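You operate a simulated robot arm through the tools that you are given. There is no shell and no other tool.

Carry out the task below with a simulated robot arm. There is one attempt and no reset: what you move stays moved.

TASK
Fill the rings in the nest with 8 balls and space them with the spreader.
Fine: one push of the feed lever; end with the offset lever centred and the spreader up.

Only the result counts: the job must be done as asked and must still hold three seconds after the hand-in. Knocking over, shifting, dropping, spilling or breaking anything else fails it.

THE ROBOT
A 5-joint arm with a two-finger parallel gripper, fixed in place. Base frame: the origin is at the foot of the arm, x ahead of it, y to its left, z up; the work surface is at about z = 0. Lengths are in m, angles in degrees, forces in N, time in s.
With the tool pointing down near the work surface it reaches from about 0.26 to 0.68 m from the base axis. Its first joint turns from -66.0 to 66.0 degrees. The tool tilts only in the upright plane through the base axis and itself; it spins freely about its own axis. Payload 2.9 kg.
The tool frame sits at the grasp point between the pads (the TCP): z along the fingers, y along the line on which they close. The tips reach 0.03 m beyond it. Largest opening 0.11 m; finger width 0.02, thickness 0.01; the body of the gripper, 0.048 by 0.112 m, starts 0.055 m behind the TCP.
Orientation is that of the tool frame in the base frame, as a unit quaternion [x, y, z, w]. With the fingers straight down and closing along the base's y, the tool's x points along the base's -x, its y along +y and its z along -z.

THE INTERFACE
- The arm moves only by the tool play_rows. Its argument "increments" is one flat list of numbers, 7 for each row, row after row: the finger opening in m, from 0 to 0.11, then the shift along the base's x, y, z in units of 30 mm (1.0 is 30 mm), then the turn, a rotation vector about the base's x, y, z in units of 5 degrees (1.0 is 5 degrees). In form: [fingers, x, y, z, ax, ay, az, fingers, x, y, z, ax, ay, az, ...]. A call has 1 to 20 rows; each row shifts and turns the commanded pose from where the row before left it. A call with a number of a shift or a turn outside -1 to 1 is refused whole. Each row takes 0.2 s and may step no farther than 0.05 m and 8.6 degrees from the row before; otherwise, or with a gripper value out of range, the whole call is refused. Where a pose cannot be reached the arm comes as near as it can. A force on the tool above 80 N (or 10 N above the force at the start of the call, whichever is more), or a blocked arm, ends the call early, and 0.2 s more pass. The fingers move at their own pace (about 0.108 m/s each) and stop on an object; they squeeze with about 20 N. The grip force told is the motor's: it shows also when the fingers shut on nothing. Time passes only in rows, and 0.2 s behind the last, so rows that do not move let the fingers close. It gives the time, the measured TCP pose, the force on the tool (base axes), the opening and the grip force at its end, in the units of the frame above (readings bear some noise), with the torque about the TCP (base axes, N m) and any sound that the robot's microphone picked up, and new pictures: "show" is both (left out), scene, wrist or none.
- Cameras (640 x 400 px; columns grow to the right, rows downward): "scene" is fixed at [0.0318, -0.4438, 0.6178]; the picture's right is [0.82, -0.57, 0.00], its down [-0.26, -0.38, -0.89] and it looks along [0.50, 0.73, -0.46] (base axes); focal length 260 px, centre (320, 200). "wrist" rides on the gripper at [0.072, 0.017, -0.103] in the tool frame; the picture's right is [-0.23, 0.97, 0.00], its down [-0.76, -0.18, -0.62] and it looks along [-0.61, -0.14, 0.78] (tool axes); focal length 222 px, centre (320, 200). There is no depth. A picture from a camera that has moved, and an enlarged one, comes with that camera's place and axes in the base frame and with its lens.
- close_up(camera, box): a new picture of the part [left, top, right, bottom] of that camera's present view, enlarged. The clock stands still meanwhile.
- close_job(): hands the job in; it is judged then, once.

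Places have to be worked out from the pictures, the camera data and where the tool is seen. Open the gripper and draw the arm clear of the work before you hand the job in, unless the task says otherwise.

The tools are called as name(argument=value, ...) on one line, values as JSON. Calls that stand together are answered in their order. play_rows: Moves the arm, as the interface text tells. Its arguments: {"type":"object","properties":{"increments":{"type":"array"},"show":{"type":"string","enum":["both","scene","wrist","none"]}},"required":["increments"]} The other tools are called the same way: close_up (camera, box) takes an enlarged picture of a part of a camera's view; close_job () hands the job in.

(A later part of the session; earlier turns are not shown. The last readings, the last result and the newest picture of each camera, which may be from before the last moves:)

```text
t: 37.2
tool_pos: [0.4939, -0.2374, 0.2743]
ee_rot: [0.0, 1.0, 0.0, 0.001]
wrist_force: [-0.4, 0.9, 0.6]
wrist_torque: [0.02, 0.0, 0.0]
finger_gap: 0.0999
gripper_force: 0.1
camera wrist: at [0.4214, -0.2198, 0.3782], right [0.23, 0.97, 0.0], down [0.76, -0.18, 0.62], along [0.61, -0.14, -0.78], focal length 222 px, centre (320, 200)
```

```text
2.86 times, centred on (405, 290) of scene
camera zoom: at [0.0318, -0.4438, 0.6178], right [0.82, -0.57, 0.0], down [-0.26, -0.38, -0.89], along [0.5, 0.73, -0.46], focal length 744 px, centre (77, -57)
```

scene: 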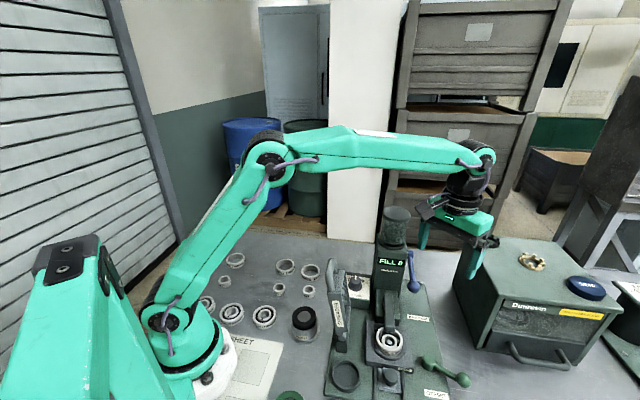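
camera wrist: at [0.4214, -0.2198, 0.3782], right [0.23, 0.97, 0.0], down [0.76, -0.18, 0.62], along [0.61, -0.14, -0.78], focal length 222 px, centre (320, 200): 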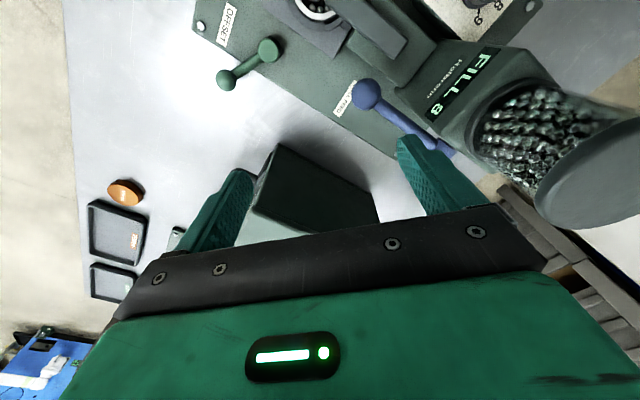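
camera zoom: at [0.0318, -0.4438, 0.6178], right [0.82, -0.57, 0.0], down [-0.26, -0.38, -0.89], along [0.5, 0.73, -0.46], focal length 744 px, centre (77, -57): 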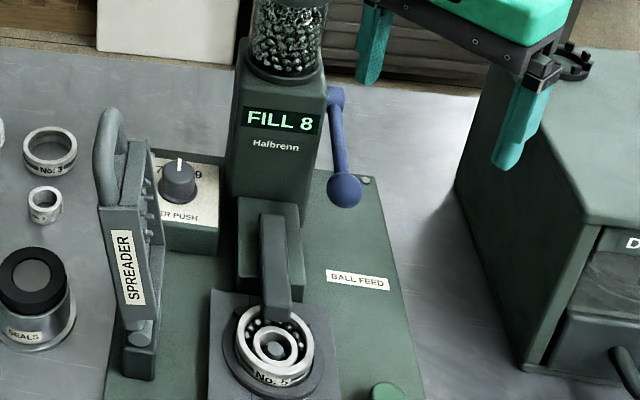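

The feed lever is back at rest and FILL 8 holds. I return to the offset lever, whose ball is at about (0.4515, -0.360), turning the tool to -75° on the way.

play_rows(increments=[0.06, -0.094, -0.273, 0, 0, 0, -1, 0.06, -0.094, -0.273, 0, 0, 0, -1, 0.06, -0.094, -0.273, 0, 0, 0, -1, 0.06, -0.094, -0.273, 0, 0, 0, -1, 0.06, -0.094, -0.273, 0, 0, 0, -1, 0.06, -0.094, -0.273, 0, 0, 0, -1, 0.06, -0.094, -0.273, 0, 0, 0, -1, 0.06, -0.094, -0.273, 0, 0, 0, -1, 0.06, -0.094, -0.273, 0, 0, 0, -1, 0.06, -0.094, -0.273, 0, 0, 0, -1, 0.06, -0.094, -0.273, 0, 0, 0, -1, 0.06, -0.094, -0.273, 0, 0, 0, -1, 0.06, -0.094, -0.273, 0, 0, 0, -1, 0.06, -0.094, -0.273, 0, 0, 0, -1, 0.06, -0.094, -0.273, 0, 0, 0, -1, 0.06, 0, 0, -1, 0, 0, 0, 0.06, 0, 0, -1, 0, 0, 0, 0.06, 0, 0, -1, 0, 0, 0, 0.06, 0, 0, -1, 0, 0, 0, 0.06, 0, 0, -0.9, 0, 0, 0], show="both")

close_up(camera="wrist", box=[230, 40, 410, 210])

close_up(camera="scene", box=[360, 290, 500, 400])

```text
t: 41.4
tool_pos: [0.4484, -0.3615, 0.1265]
ee_rot: [0.609, 0.793, -0.001, 0.0]
wrist_force: [0.4, 0.0, 0.3]
wrist_torque: [0.0, 0.01, 0.0]
finger_gap: 0.0598
gripper_force: 0.1
camera wrist: at [0.4472, -0.287, 0.2304], right [1.0, 0.03, 0.0], down [0.03, -0.78, 0.62], along [0.02, -0.62, -0.78], focal length 222 px, centre (320, 200)
```

scene: 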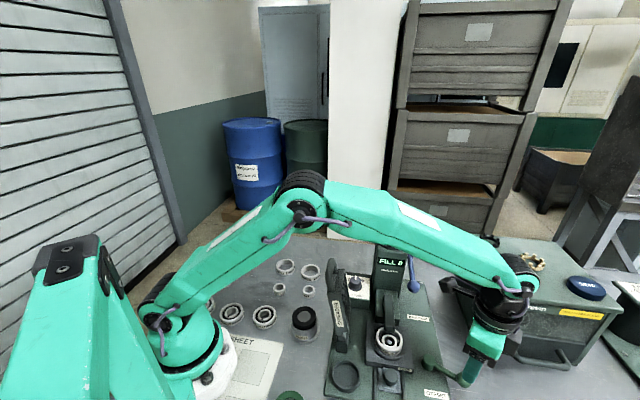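
wrist: 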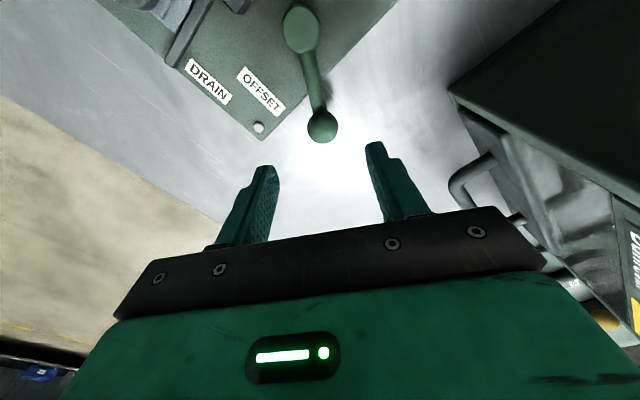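

```text
2.35 times, centred on (320, 125) of wrist
camera zoom: at [0.4472, -0.287, 0.2304], right [1.0, 0.03, 0.0], down [0.03, -0.78, 0.62], along [0.02, -0.62, -0.78], focal length 523 px, centre (320, 376)
```

zoom: 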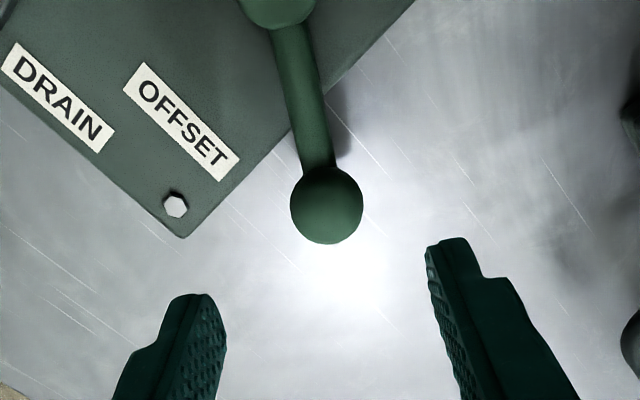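

```text
3.64 times, centred on (430, 345) of scene
camera zoom: at [0.0318, -0.4437, 0.6178], right [0.82, -0.57, 0.0], down [-0.26, -0.38, -0.89], along [0.5, 0.73, -0.46], focal length 946 px, centre (-80, -327)
```

zoom: 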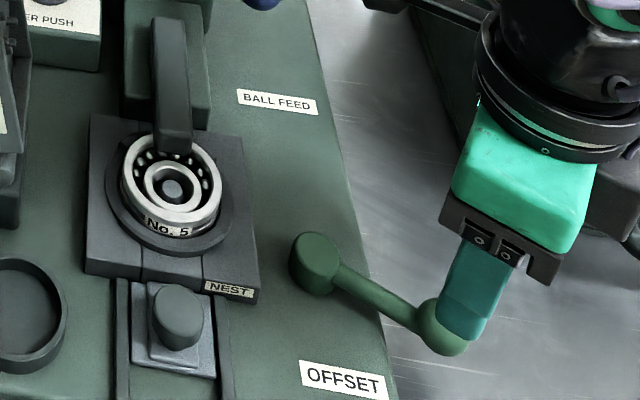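

The ball is at about (0.452, -0.359), within 3 mm of the tool axis. I adjust slightly, descend, and close on it.

play_rows(increments=[0.06, 0.09, 0.07, -0.9, 0, 0, 0, 0.06, 0, 0, -0.9, 0, 0, 0, 0.06, 0, 0, -0.9, 0, 0, 0, 0.06, 0, 0, 0, 0, 0, 0, 0.04, 0, 0, 0, 0, 0, 0, 0.02, 0, 0, 0, 0, 0, 0, 0.02, 0, 0, 0, 0, 0, 0], show="wrist")

```text
t: 43.0
tool_pos: [0.4537, -0.3575, 0.0473]
ee_rot: [0.609, 0.793, -0.001, 0.001]
wrist_force: [2.1, -2.3, -3.3]
wrist_torque: [-0.12, -0.06, -0.13]
finger_gap: 0.027
gripper_force: 45.3
camera wrist: at [0.4519, -0.2839, 0.1511], right [1.0, 0.03, 0.0], down [0.03, -0.78, 0.62], along [0.02, -0.62, -0.78], focal length 222 px, centre (320, 200)
```

wrist: 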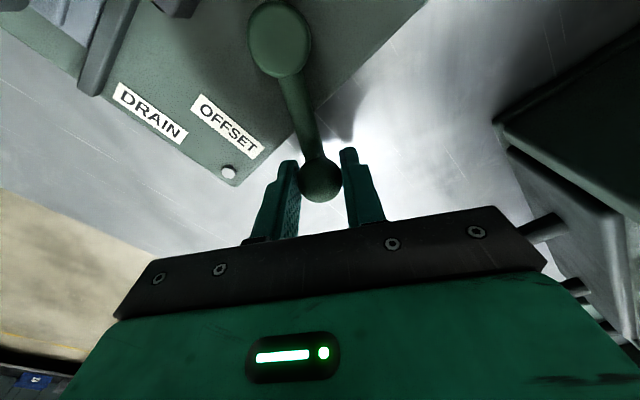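

The lever ball is gripped again (gap 27 mm, little force). I swing it back counterclockwise along the same arc, first half.

play_rows(increments=[0.02, 0.197, 0.06, 0, 0, 0, 1, 0.02, 0.193, 0.08, 0, 0, 0, 1, 0.02, 0.183, 0.097, 0, 0, 0, 1, 0.02, 0.177, 0.11, 0, 0, 0, 1, 0.02, 0.167, 0.127, 0, 0, 0, 1, 0.02, 0.153, 0.14, 0, 0, 0, 1, 0.02, 0, 0, 0, 0, 0, 0], show="scene")

close_up(camera="scene", box=[360, 310, 480, 400])

```text
t: 44.6
tool_pos: [0.484, -0.3393, 0.0474]
ee_rot: [0.382, 0.924, 0.001, -0.002]
wrist_force: [-19.2, 20.0, 23.4]
wrist_torque: [0.18, -0.05, -0.11]
finger_gap: 0.027
gripper_force: 44.7
```

scene: 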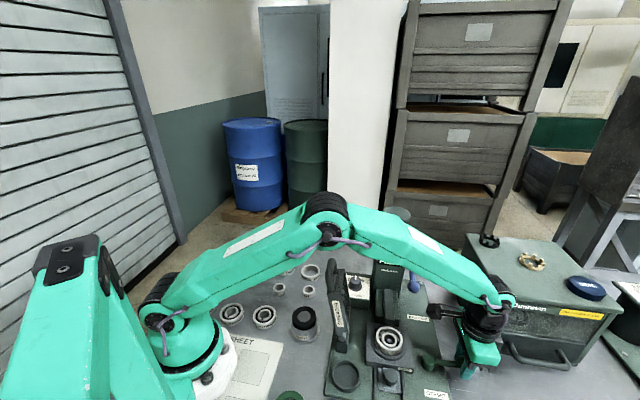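

```text
4.44 times, centred on (420, 355) of scene
camera zoom: at [0.0317, -0.4436, 0.6179], right [0.82, -0.57, 0.0], down [-0.26, -0.38, -0.89], along [0.5, 0.73, -0.46], focal length 1157 px, centre (-124, -489)
```

zoom: 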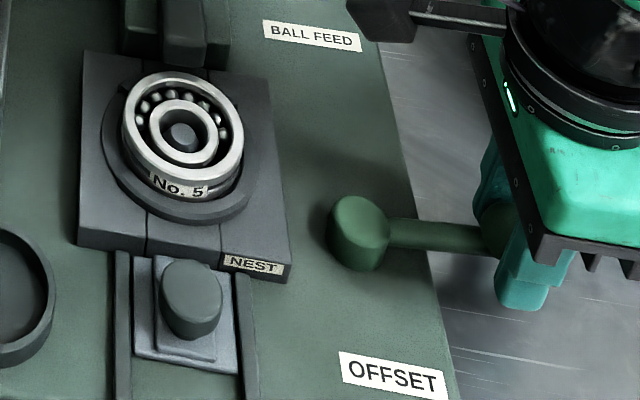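

The lever is halfway back, with about 28 N radial pull inward, so my arc is slightly wide. I shift inward about 2.5 mm and continue.

play_rows(increments=[0.02, 0.08, 0.213, 0.05, 0, 0, 1, 0.02, 0.127, 0.163, 0, 0, 0, 1, 0.02, 0.113, 0.173, 0, 0, 0, 1, 0.02, 0.097, 0.187, 0, 0, 0, 1, 0.02, 0, 0, 0, 0, 0, 0], show="scene")

close_up(camera="scene", box=[360, 310, 480, 400])

```text
t: 45.8
tool_pos: [0.4986, -0.3196, 0.0467]
ee_rot: [0.216, 0.976, 0.0, 0.001]
wrist_force: [12.6, -10.1, -14.0]
wrist_torque: [-0.39, -0.42, 0.32]
finger_gap: 0.027
gripper_force: 45.1
```

scene: 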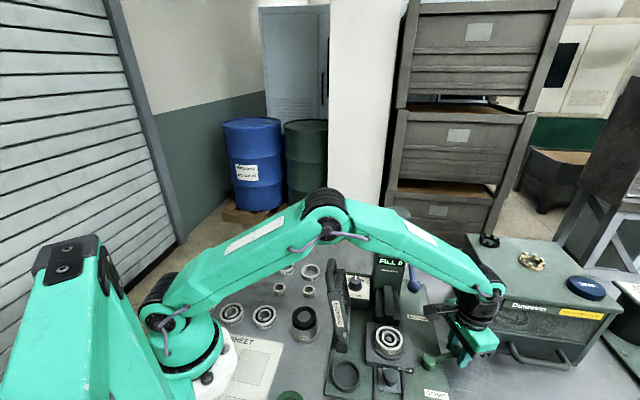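

```text
4.44 times, centred on (420, 355) of scene
camera zoom: at [0.0319, -0.4438, 0.6178], right [0.82, -0.57, 0.0], down [-0.26, -0.38, -0.89], along [0.5, 0.73, -0.46], focal length 1157 px, centre (-124, -489)
```

zoom: 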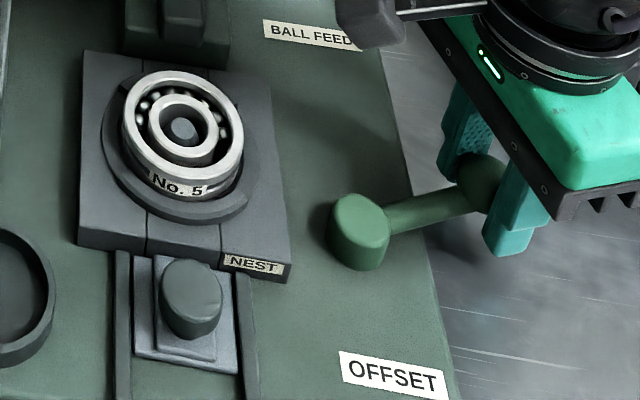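

The lever is about 10° short of its original position, and the rings are nearly concentric again. I do the last two steps and then check against the starting picture.

play_rows(increments=[0.02, 0.12, 0.17, 0.03, 0, 0, 1, 0.02, 0.063, 0.2, 0, 0, 0, 1, 0.02, 0, 0, 0, 0, 0, 0], show="scene")

close_up(camera="scene", box=[360, 310, 480, 400])

```text
t: 46.6
tool_pos: [0.5017, -0.3086, 0.0462]
ee_rot: [0.133, 0.991, 0.001, -0.002]
wrist_force: [-15.3, -28.0, -17.5]
wrist_torque: [-0.1, 0.36, -0.02]
finger_gap: 0.0271
gripper_force: 45.0
```

scene: 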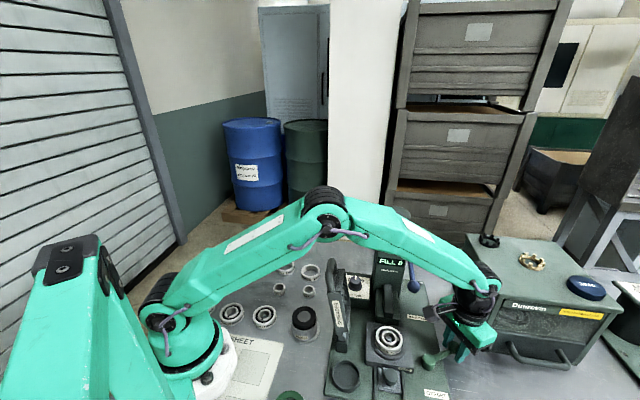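

```text
4.44 times, centred on (420, 355) of scene
camera zoom: at [0.0319, -0.4438, 0.6178], right [0.82, -0.57, 0.0], down [-0.26, -0.38, -0.89], along [0.5, 0.73, -0.46], focal length 1157 px, centre (-124, -489)
```

zoom: 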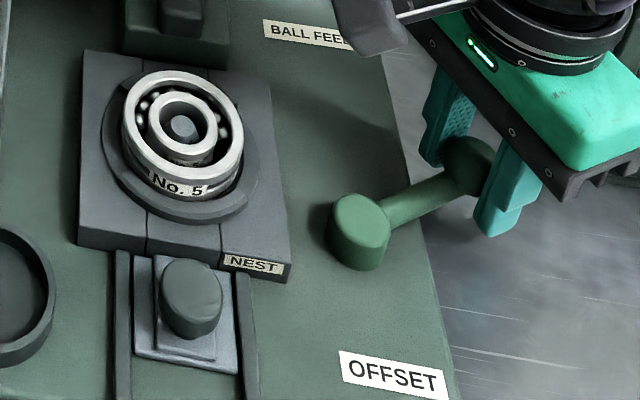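

The lever now meets about 31 N tangential resistance, so it is at its centred end, matching the start picture. I ease off slightly, open, rise and compare.

play_rows(increments=[0.02, -0.02, -0.065, 0, 0, 0, 0, 0.04, 0, 0, 0, 0, 0, 0, 0.06, 0, 0, 0, 0, 0, 0, 0.06, 0, 0, 0.5, 0, 0, 0, 0.06, 0, 0, 1, 0, 0, 0, 0.06, 0, 0, 1, 0, 0, 0, 0.06, 0, 0, 1, 0, 0, 0, 0.06, 0, 0, 1, 0, 0, 0, 0.06, 0, 0, 1, 0, 0, 0, 0.06, 0, 0, 1, 0, 0, 0], show="both")

close_up(camera="scene", box=[365, 310, 465, 400])

close_up(camera="scene", box=[370, 315, 415, 360])

```text
t: 48.8
tool_pos: [0.5025, -0.31, 0.2437]
ee_rot: [0.131, 0.991, 0.001, 0.0]
wrist_force: [-0.7, 0.0, -0.2]
wrist_torque: [0.02, 0.01, 0.0]
finger_gap: 0.06
gripper_force: 0.0
camera wrist: at [0.4379, -0.2739, 0.3481], right [0.47, 0.88, 0.0], down [0.69, -0.37, 0.62], along [0.55, -0.29, -0.78], focal length 222 px, centre (320, 200)
```

scene: 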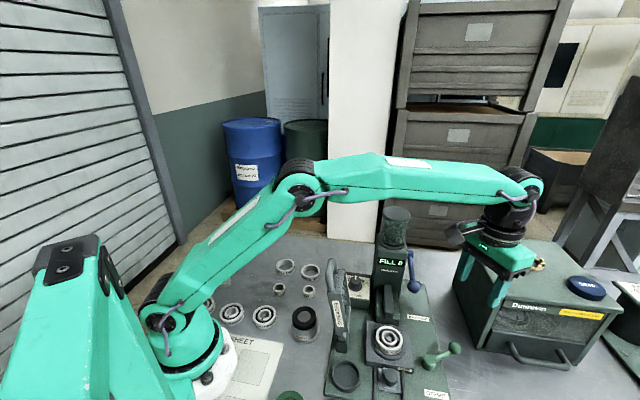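
wrist: 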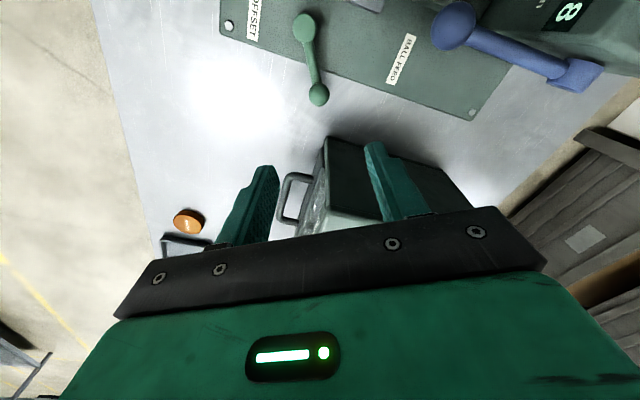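

```text
4.44 times, centred on (415, 355) of scene
camera zoom: at [0.0318, -0.4438, 0.6178], right [0.82, -0.57, 0.0], down [-0.26, -0.38, -0.89], along [0.5, 0.73, -0.46], focal length 1157 px, centre (-102, -489)
```

zoom: 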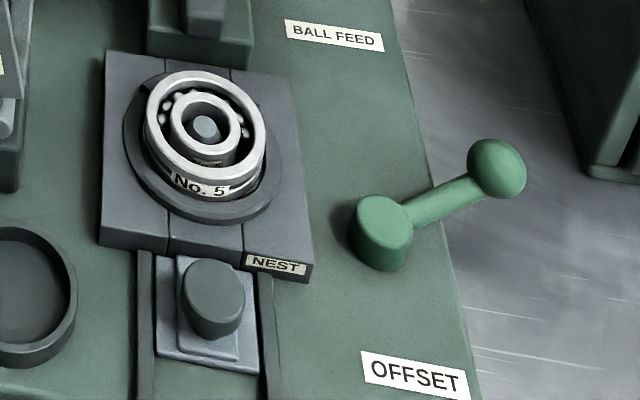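

```text
8.89 times, centred on (392, 338) of scene
camera zoom: at [0.0318, -0.4438, 0.6178], right [0.82, -0.57, 0.0], down [-0.26, -0.38, -0.89], along [0.5, 0.73, -0.46], focal length 2313 px, centre (-324, -1022)
```

zoom: 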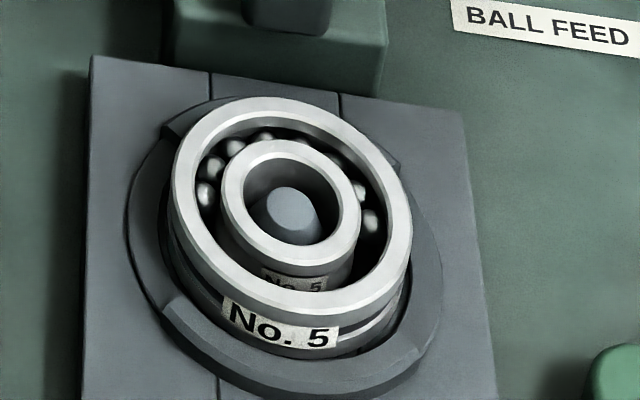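

The offset lever is back exactly at its starting position, and the inner ring is concentric with the balls bunched at the back. Now the spreader. I move in front of the machine with the camera aimed along its depth to measure the spreader arm and handle.

play_rows(increments=[0.06, -0.2, 0.1, 0.9, 0, 0, 1, 0.06, -0.5, 0.3, 0.9, 0, 0, 1, 0.06, -0.75, 0.4, 0.1, 0, 0, 1, 0.06, -0.78, 0.41, 0, 0, 0, 1, 0.03, -0.78, 0.41, 0, 0, 0, 1, 0.0, -0.78, 0.41, 0, 0, 0, 1, 0.0, -0.78, 0.41, 0, 0, 0, 1, 0.0, -0.78, 0.41, 0, 0, 0, 1, 0.0, -0.78, 0.41, 0, 0, 0, 1, 0.0, -0.78, 0.41, 0, 0, 0, 1, 0.0, -0.78, 0.41, 0, 0, 0, 1, 0.0, -0.78, 0.41, 0, 0, 0, 1, 0.0, 0, 0, 0, 0, 0, 0], show="both")

close_up(camera="wrist", box=[200, 0, 440, 220])

```text
t: 51.6
tool_pos: [0.2503, -0.1761, 0.3008]
ee_rot: [-0.383, 0.924, 0.001, 0.0]
wrist_force: [-1.0, -0.2, 0.0]
wrist_torque: [-0.01, 0.03, 0.0]
finger_gap: 0.0
gripper_force: 20.1
camera wrist: at [0.1873, -0.2127, 0.405], right [-0.53, 0.85, 0.0], down [0.66, 0.41, 0.62], along [0.53, 0.33, -0.78], focal length 222 px, centre (320, 200)
```

scene: 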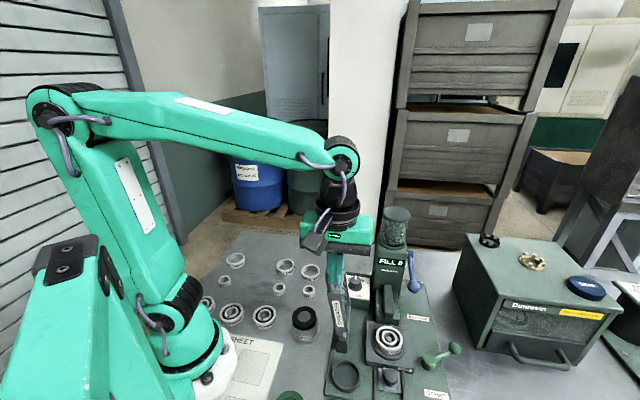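
wrist: 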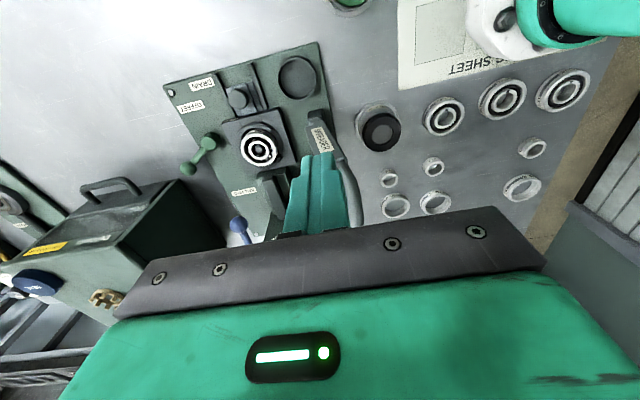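

```text
1.82 times, centred on (320, 110) of wrist
camera zoom: at [0.1873, -0.2127, 0.405], right [-0.53, 0.85, 0.0], down [0.66, 0.41, 0.62], along [0.53, 0.33, -0.78], focal length 404 px, centre (320, 364)
```

zoom: 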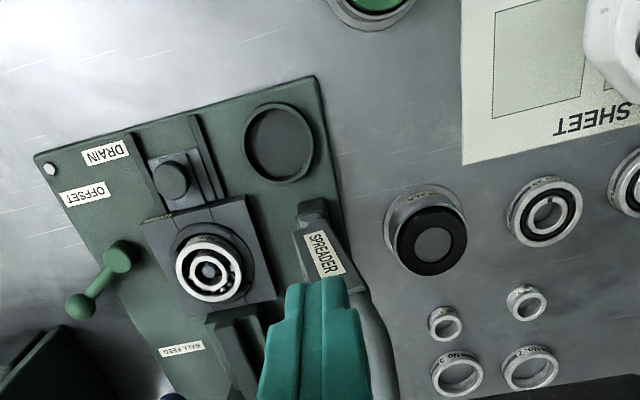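

The closed fingers hide the spreader. I shift the tool to the machine's right and a little lower so the spreader shows beside them.

play_rows(increments=[0.0, 0.7, -0.71, -0.5, 0, 0, 0, 0.0, 0.7, -0.71, -0.6, 0, 0, 0, 0.0, 0.7, -0.71, -0.6, 0, 0, 0, 0.0, 0, 0, 0, 0, 0, 0], show="both")

close_up(camera="wrist", box=[300, 20, 520, 240])

close_up(camera="scene", box=[320, 250, 380, 370])

```text
t: 52.6
tool_pos: [0.3137, -0.2389, 0.2494]
ee_rot: [-0.382, 0.924, 0.0, 0.0]
wrist_force: [-0.6, 0.1, 0.8]
wrist_torque: [0.0, 0.03, -0.02]
finger_gap: 0.0
gripper_force: 19.6
camera wrist: at [0.2505, -0.2776, 0.3534], right [-0.53, 0.85, 0.0], down [0.66, 0.41, 0.62], along [0.53, 0.33, -0.78], focal length 222 px, centre (320, 200)
```

scene: 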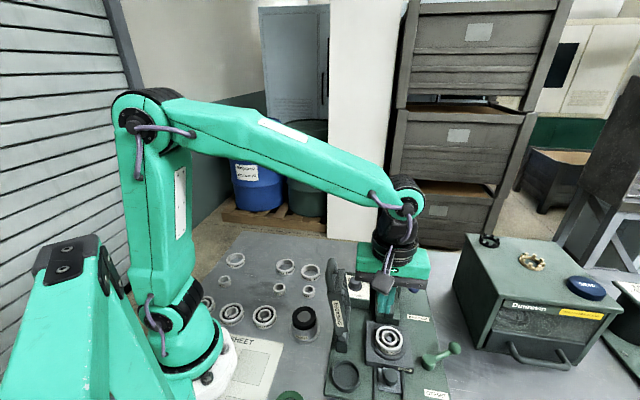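
wrist: 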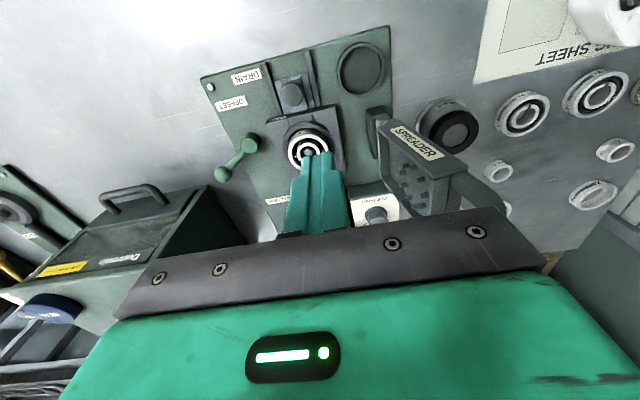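

```text
1.82 times, centred on (410, 130) of wrist
camera zoom: at [0.2505, -0.2776, 0.3534], right [-0.53, 0.85, 0.0], down [0.66, 0.41, 0.62], along [0.53, 0.33, -0.78], focal length 404 px, centre (156, 327)
```

zoom: 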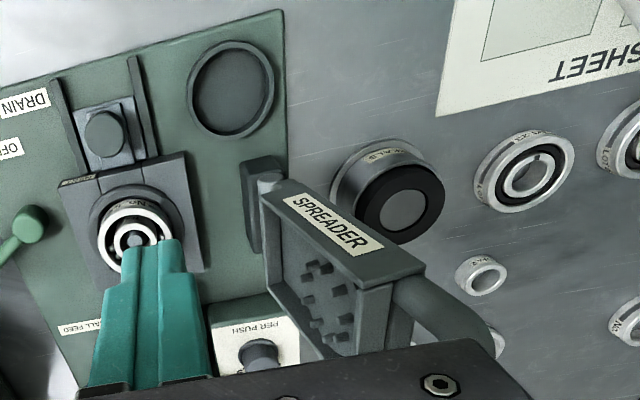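

```text
3.33 times, centred on (350, 310) of scene
camera zoom: at [0.0318, -0.4438, 0.6178], right [0.82, -0.57, 0.0], down [-0.26, -0.38, -0.89], along [0.5, 0.73, -0.46], focal length 867 px, centre (220, -167)
```

zoom: 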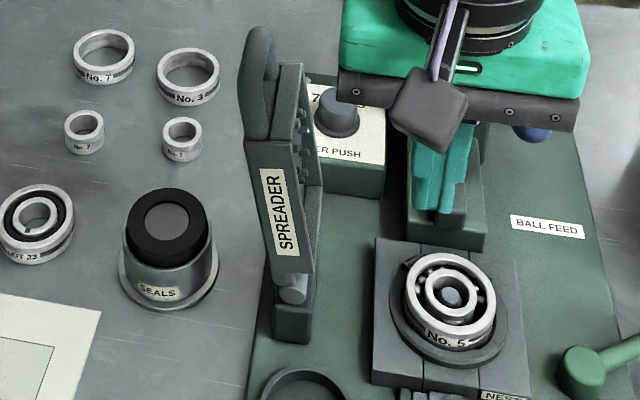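

This shows the pin face well. I zoom further on the spreader head and the handle behind it.

close_up(camera="wrist", box=[355, 90, 515, 220])

close_up(camera="scene", box=[322, 255, 372, 310])

```text
3.08 times, centred on (435, 155) of wrist
camera zoom: at [0.2505, -0.2776, 0.3534], right [-0.53, 0.85, 0.0], down [0.66, 0.41, 0.62], along [0.53, 0.33, -0.78], focal length 684 px, centre (-34, 338)
```

zoom: 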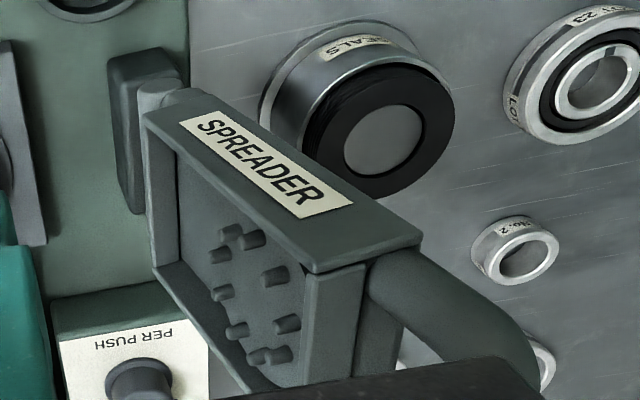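

```text
7.27 times, centred on (347, 282) of scene
camera zoom: at [0.0318, -0.4438, 0.6178], right [0.82, -0.57, 0.0], down [-0.26, -0.38, -0.89], along [0.5, 0.73, -0.46], focal length 1893 px, centre (124, -400)
```

zoom: 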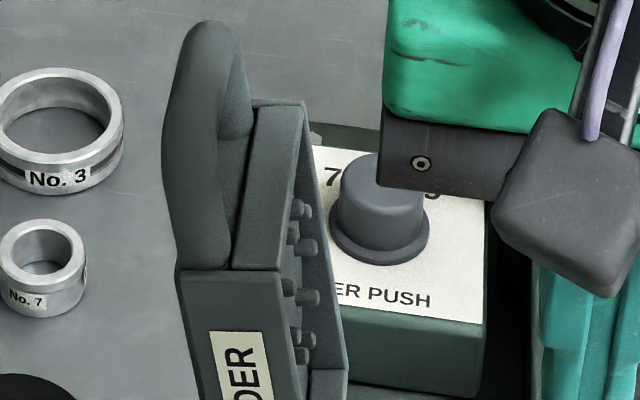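

The spreader head leans back about 10° on a hinge at about z = 0.057. Its handle is a loop at the top end whose bar runs along the machine's depth, at about (0.285, -0.112, 0.23). At the current 45° yaw the fingers can straddle that bar from above, so I move over it with the fingers open.

play_rows(increments=[0.06, 0, 0, 0.9, 0, 0, 0, 0.06, 0, 0, 0.9, 0, 0, 0, 0.06, 0, 0, 0.9, 0, 0, 0, 0.06, -0.193, 0.845, 0, 0, 0, 0, 0.06, -0.193, 0.845, 0, 0, 0, 0, 0.06, -0.193, 0.845, 0, 0, 0, 0, 0.06, -0.193, 0.845, 0, 0, 0, 0, 0.06, -0.193, 0.845, 0, 0, 0, 0, 0.06, 0, 0, 0, 0, 0, 0], show="both")

close_up(camera="wrist", box=[220, 60, 420, 240])

close_up(camera="scene", box=[310, 200, 400, 320])

```text
t: 54.6
tool_pos: [0.2845, -0.1117, 0.3297]
ee_rot: [-0.383, 0.924, 0.0, 0.001]
wrist_force: [-0.1, -0.2, -0.1]
wrist_torque: [0.02, -0.01, 0.0]
finger_gap: 0.0602
gripper_force: 0.0
camera wrist: at [0.2212, -0.1505, 0.4338], right [-0.53, 0.85, 0.0], down [0.66, 0.41, 0.62], along [0.53, 0.33, -0.78], focal length 222 px, centre (320, 200)
```

scene: 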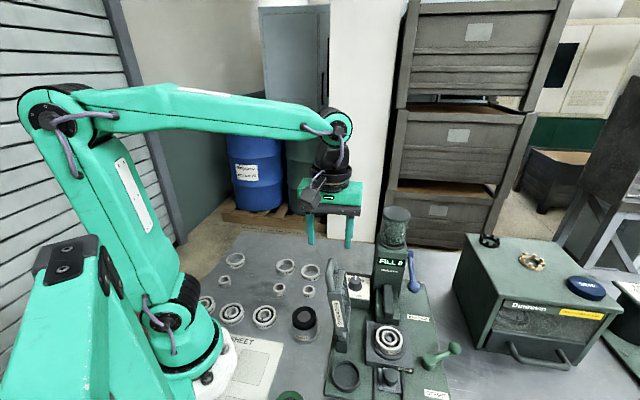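
wrist: 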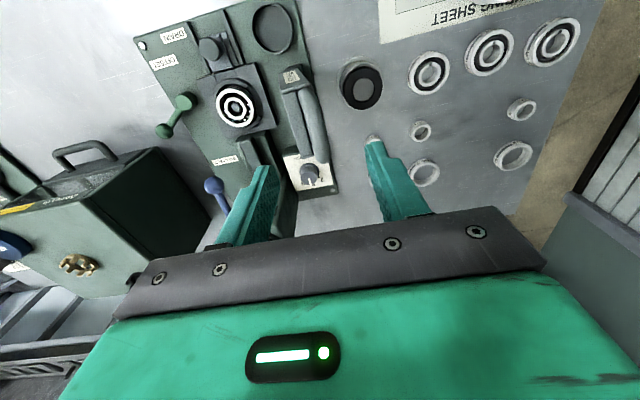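

```text
2.22 times, centred on (320, 150) of wrist
camera zoom: at [0.2212, -0.1505, 0.4338], right [-0.53, 0.85, 0.0], down [0.66, 0.41, 0.62], along [0.53, 0.33, -0.78], focal length 494 px, centre (320, 311)
```

zoom: 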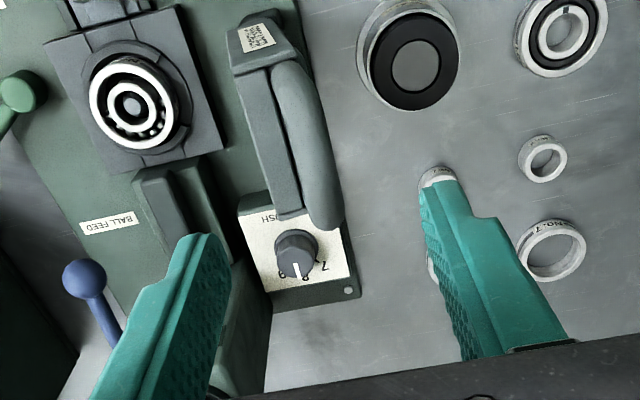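

```text
3.33 times, centred on (355, 260) of scene
camera zoom: at [0.0318, -0.4437, 0.6178], right [0.82, -0.57, 0.0], down [-0.26, -0.38, -0.89], along [0.5, 0.73, -0.46], focal length 867 px, centre (203, 0)
```

zoom: 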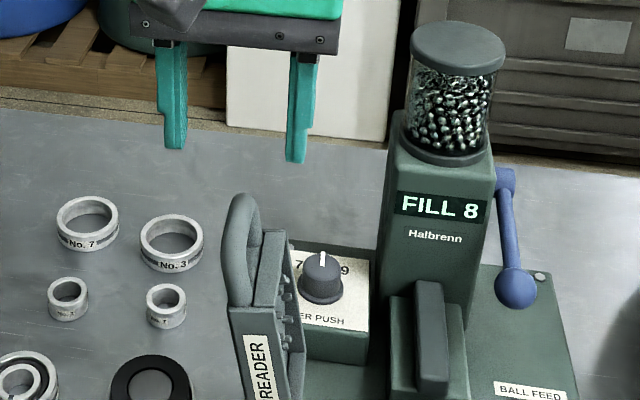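

The handle bar triangulates to u≈-0.008, z≈0.232, spanning the middle of the finger gap. I shift 4 mm to the machine's right and lower so the fingertips straddle the bar, staying clear of the head top.

play_rows(increments=[0.06, 0.09, -0.1, -0.8, 0, 0, 0, 0.06, 0, 0, -0.9, 0, 0, 0, 0.06, 0, 0, -0.9, 0, 0, 0, 0.06, 0, 0, 0, 0, 0, 0], show="both")

close_up(camera="wrist", box=[220, 60, 420, 240])

close_up(camera="scene", box=[310, 200, 400, 320])

```text
t: 55.6
tool_pos: [0.2856, -0.1146, 0.2518]
ee_rot: [-0.382, 0.924, 0.002, 0.0]
wrist_force: [0.8, 0.0, 0.5]
wrist_torque: [0.03, -0.02, -0.03]
finger_gap: 0.06
gripper_force: 0.0
camera wrist: at [0.2234, -0.1538, 0.3562], right [-0.53, 0.85, 0.0], down [0.66, 0.41, 0.62], along [0.53, 0.33, -0.78], focal length 222 px, centre (320, 200)
```

scene: 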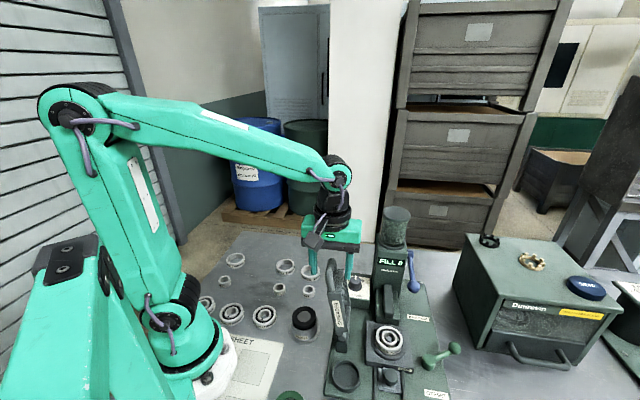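
wrist: 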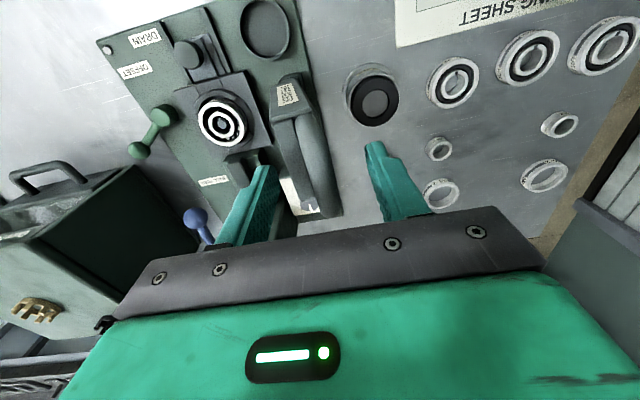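

```text
2.22 times, centred on (320, 150) of wrist
camera zoom: at [0.2234, -0.1538, 0.3562], right [-0.53, 0.85, 0.0], down [0.66, 0.41, 0.62], along [0.53, 0.33, -0.78], focal length 494 px, centre (320, 311)
```

zoom: 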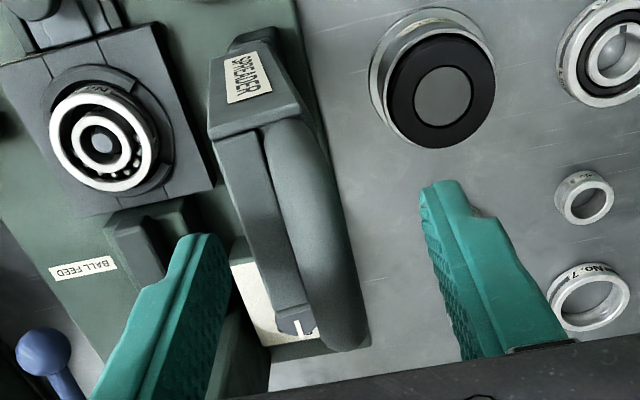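

```text
3.33 times, centred on (355, 260) of scene
camera zoom: at [0.0318, -0.4438, 0.6178], right [0.82, -0.57, 0.0], down [-0.26, -0.38, -0.89], along [0.5, 0.73, -0.46], focal length 867 px, centre (203, 0)
```

zoom: 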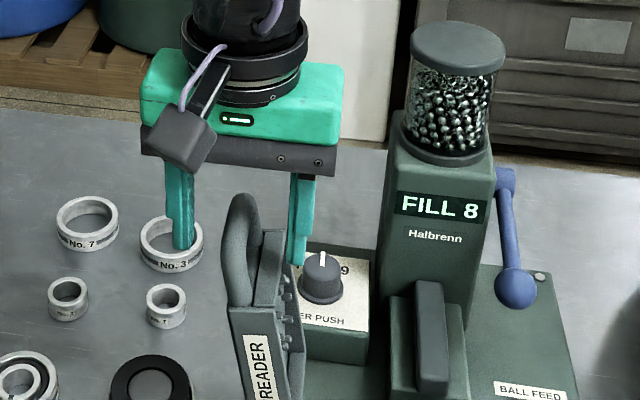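

The bar runs between the fingers with even gaps on both sides. I close on it.

play_rows(increments=[0.04, 0, 0, 0, 0, 0, 0, 0.02, 0, 0, 0, 0, 0, 0, 0.005, 0, 0, 0, 0, 0, 0, 0.005, 0, 0, 0, 0, 0, 0], show="both")

close_up(camera="wrist", box=[220, 60, 420, 240])

close_up(camera="scene", box=[310, 200, 400, 320])

```text
t: 56.6
tool_pos: [0.2859, -0.1146, 0.2526]
ee_rot: [-0.383, 0.924, 0.001, 0.0]
wrist_force: [0.7, 1.0, 0.1]
wrist_torque: [-0.08, 0.08, -0.22]
finger_gap: 0.0151
gripper_force: 45.1
camera wrist: at [0.2233, -0.1538, 0.3564], right [-0.53, 0.85, 0.0], down [0.66, 0.41, 0.62], along [0.53, 0.33, -0.78], focal length 222 px, centre (320, 200)
```

scene: 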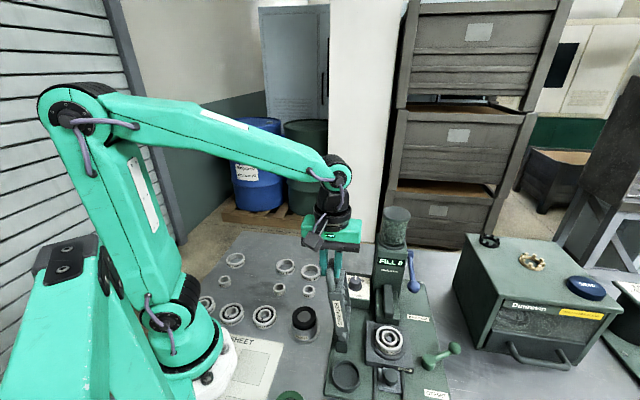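
wrist: 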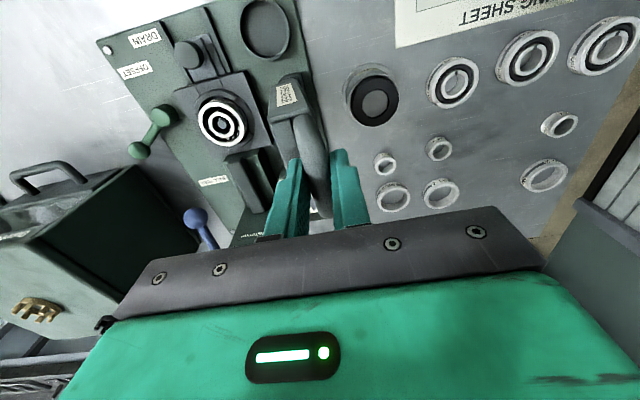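

```text
2.22 times, centred on (320, 150) of wrist
camera zoom: at [0.2233, -0.1538, 0.3564], right [-0.53, 0.85, 0.0], down [0.66, 0.41, 0.62], along [0.53, 0.33, -0.78], focal length 494 px, centre (320, 311)
```

zoom: 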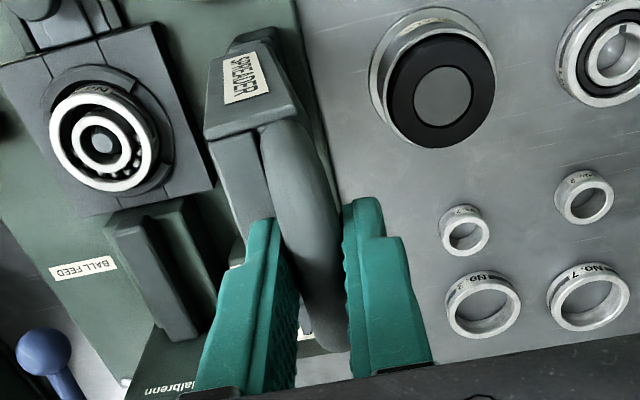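

```text
3.33 times, centred on (355, 260) of scene
camera zoom: at [0.0318, -0.4438, 0.6179], right [0.82, -0.57, 0.0], down [-0.26, -0.38, -0.89], along [0.5, 0.73, -0.46], focal length 867 px, centre (203, 0)
```

zoom: 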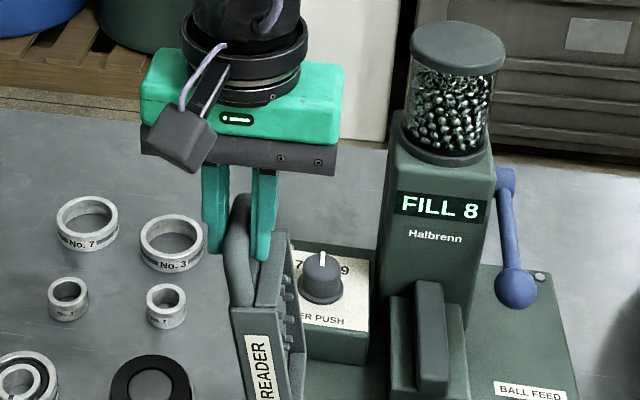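

I've gripped the bar (gap 15 mm, almost no external force). I start swinging the spreader toward the nest along its hinge arc, first 15°, and check forces.

play_rows(increments=[0.005, 0.2, -0.2, 0.035, 0, 0, 0, 0.005, 0.3, -0.306, 0.05, 0, 0, 0, 0.005, 0.366, -0.374, 0.01, 0, 0, 0, 0.005, 0.25, -0.255, -0.02, 0, 0, 0], show="both")

close_up(camera="scene", box=[310, 200, 400, 320])

```text
t: 57.6
tool_pos: [0.3183, -0.1481, 0.2556]
ee_rot: [-0.383, 0.924, 0.0, 0.0]
wrist_force: [0.9, 2.4, 1.0]
wrist_torque: [0.09, 0.2, 0.06]
finger_gap: 0.0156
gripper_force: 45.2
camera wrist: at [0.2567, -0.1872, 0.3601], right [-0.53, 0.85, 0.0], down [0.66, 0.41, 0.62], along [0.53, 0.33, -0.78], focal length 222 px, centre (320, 200)
```

scene: 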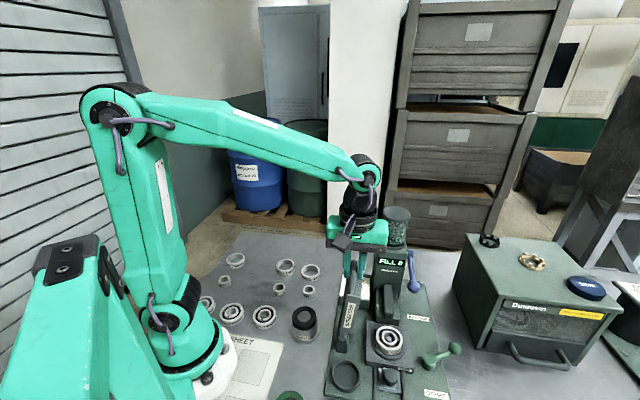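
wrist: 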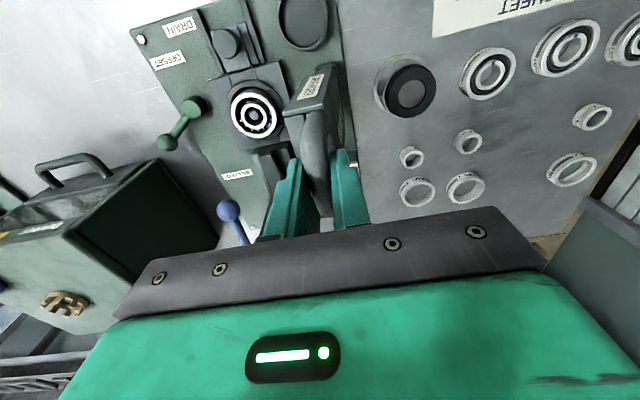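

```text
3.33 times, centred on (355, 260) of scene
camera zoom: at [0.0318, -0.4437, 0.6179], right [0.82, -0.57, 0.0], down [-0.26, -0.38, -0.89], along [0.5, 0.73, -0.46], focal length 867 px, centre (203, 0)
```

zoom: 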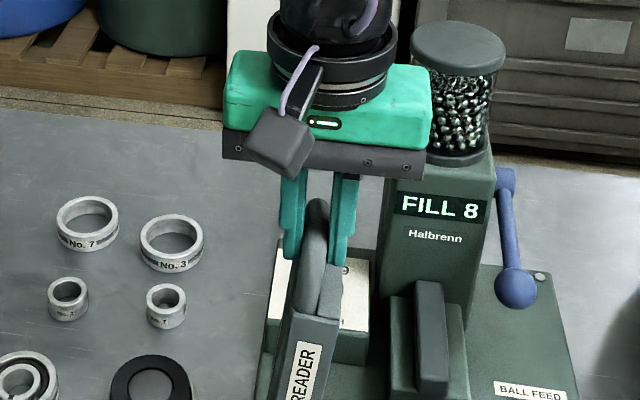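

The spreader swings freely with under 3 N and is just past vertical. I continue along the arc to about 30°.

play_rows(increments=[0.005, 0.364, -0.371, -0.067, 0, 0, 0, 0.005, 0.357, -0.364, -0.113, 0, 0, 0, 0.005, 0.35, -0.357, -0.16, 0, 0, 0, 0.005, 0.338, -0.345, -0.2, 0, 0, 0, 0.005, 0.324, -0.331, -0.24, 0, 0, 0], show="both")

close_up(camera="scene", box=[320, 220, 440, 370])

```text
t: 58.8
tool_pos: [0.3723, -0.2029, 0.2307]
ee_rot: [-0.383, 0.924, 0.0, 0.0]
wrist_force: [8.1, 7.5, 1.8]
wrist_torque: [0.24, 0.02, 0.61]
finger_gap: 0.0154
gripper_force: 45.1
camera wrist: at [0.3096, -0.241, 0.3355], right [-0.53, 0.85, 0.0], down [0.66, 0.41, 0.62], along [0.53, 0.33, -0.78], focal length 222 px, centre (320, 200)
```

scene: 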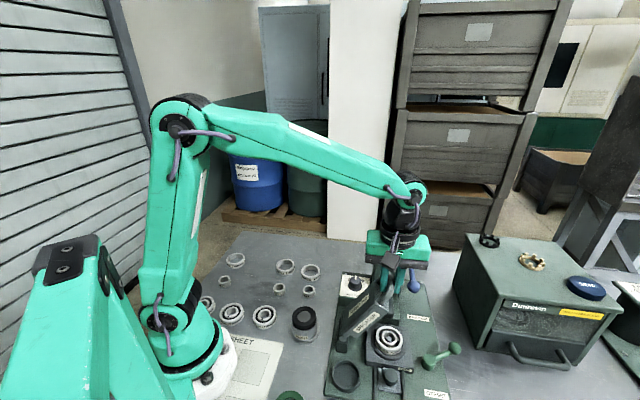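
wrist: 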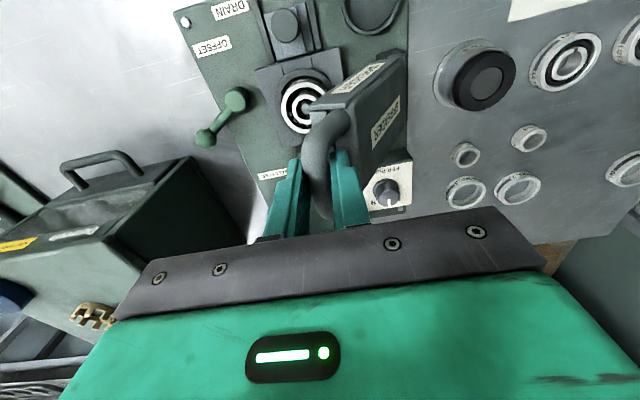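

```text
2.67 times, centred on (380, 295) of scene
camera zoom: at [0.0318, -0.4437, 0.6179], right [0.82, -0.57, 0.0], down [-0.26, -0.38, -0.89], along [0.5, 0.73, -0.46], focal length 694 px, centre (160, -53)
```

zoom: 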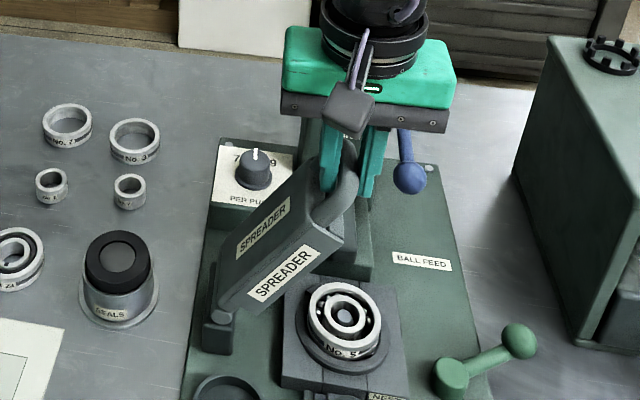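

About 30° over. The only notable force is about 11 N along the machine depth, so I relieve it with a 1.5 mm shift and continue to about 55°.

play_rows(increments=[0.005, 0.343, -0.279, -0.283, 0, 0, 0, 0.005, 0.292, -0.298, -0.317, 0, 0, 0, 0.005, 0.271, -0.276, -0.353, 0, 0, 0, 0.005, 0.247, -0.252, -0.387, 0, 0, 0, 0.005, 0.222, -0.226, -0.417, 0, 0, 0], show="both")

close_up(camera="scene", box=[320, 220, 440, 370])

close_up(camera="wrist", box=[220, 60, 420, 240])

```text
t: 60.0
tool_pos: [0.4142, -0.2428, 0.1782]
ee_rot: [-0.383, 0.924, 0.001, 0.0]
wrist_force: [-3.1, 0.3, -0.3]
wrist_torque: [0.34, 0.0, 0.85]
finger_gap: 0.0154
gripper_force: 45.6
camera wrist: at [0.3507, -0.2818, 0.2826], right [-0.53, 0.85, 0.0], down [0.67, 0.41, 0.62], along [0.53, 0.33, -0.78], focal length 222 px, centre (320, 200)
```

scene: 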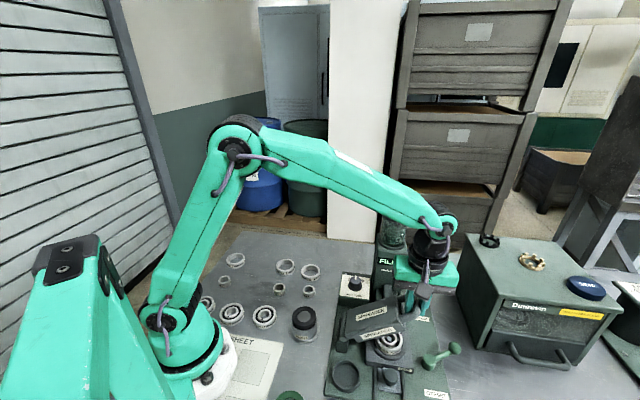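
wrist: 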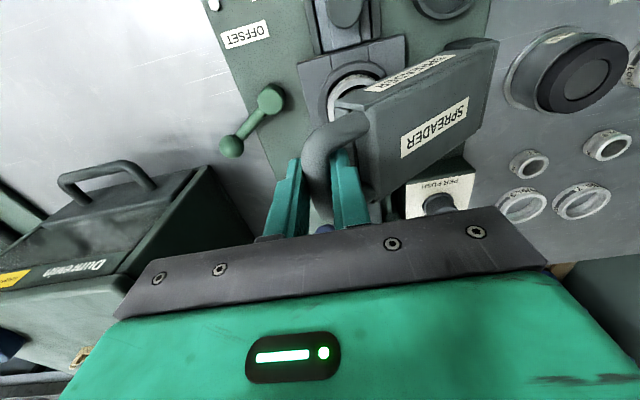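

```text
2.67 times, centred on (380, 295) of scene
camera zoom: at [0.0318, -0.4438, 0.6178], right [0.82, -0.57, 0.0], down [-0.26, -0.38, -0.89], along [0.5, 0.73, -0.46], focal length 694 px, centre (160, -53)
```

zoom: 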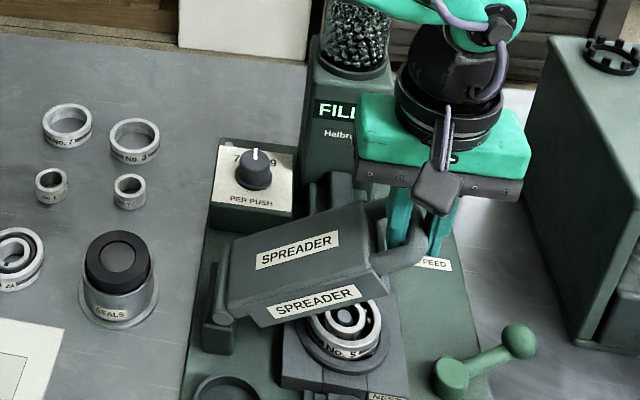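

```text
2.22 times, centred on (320, 150) of wrist
camera zoom: at [0.3507, -0.2818, 0.2826], right [-0.53, 0.85, 0.0], down [0.67, 0.41, 0.62], along [0.53, 0.33, -0.78], focal length 494 px, centre (320, 311)
```

zoom: 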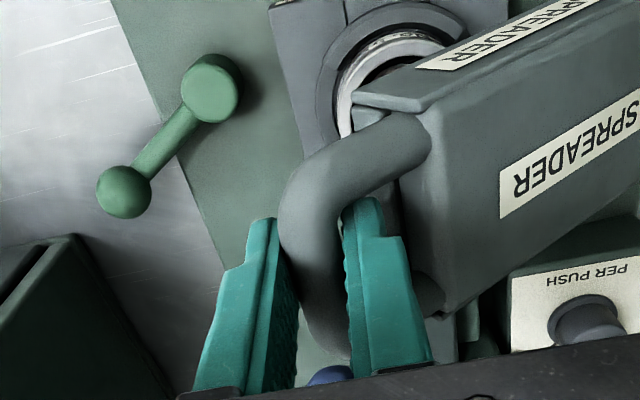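

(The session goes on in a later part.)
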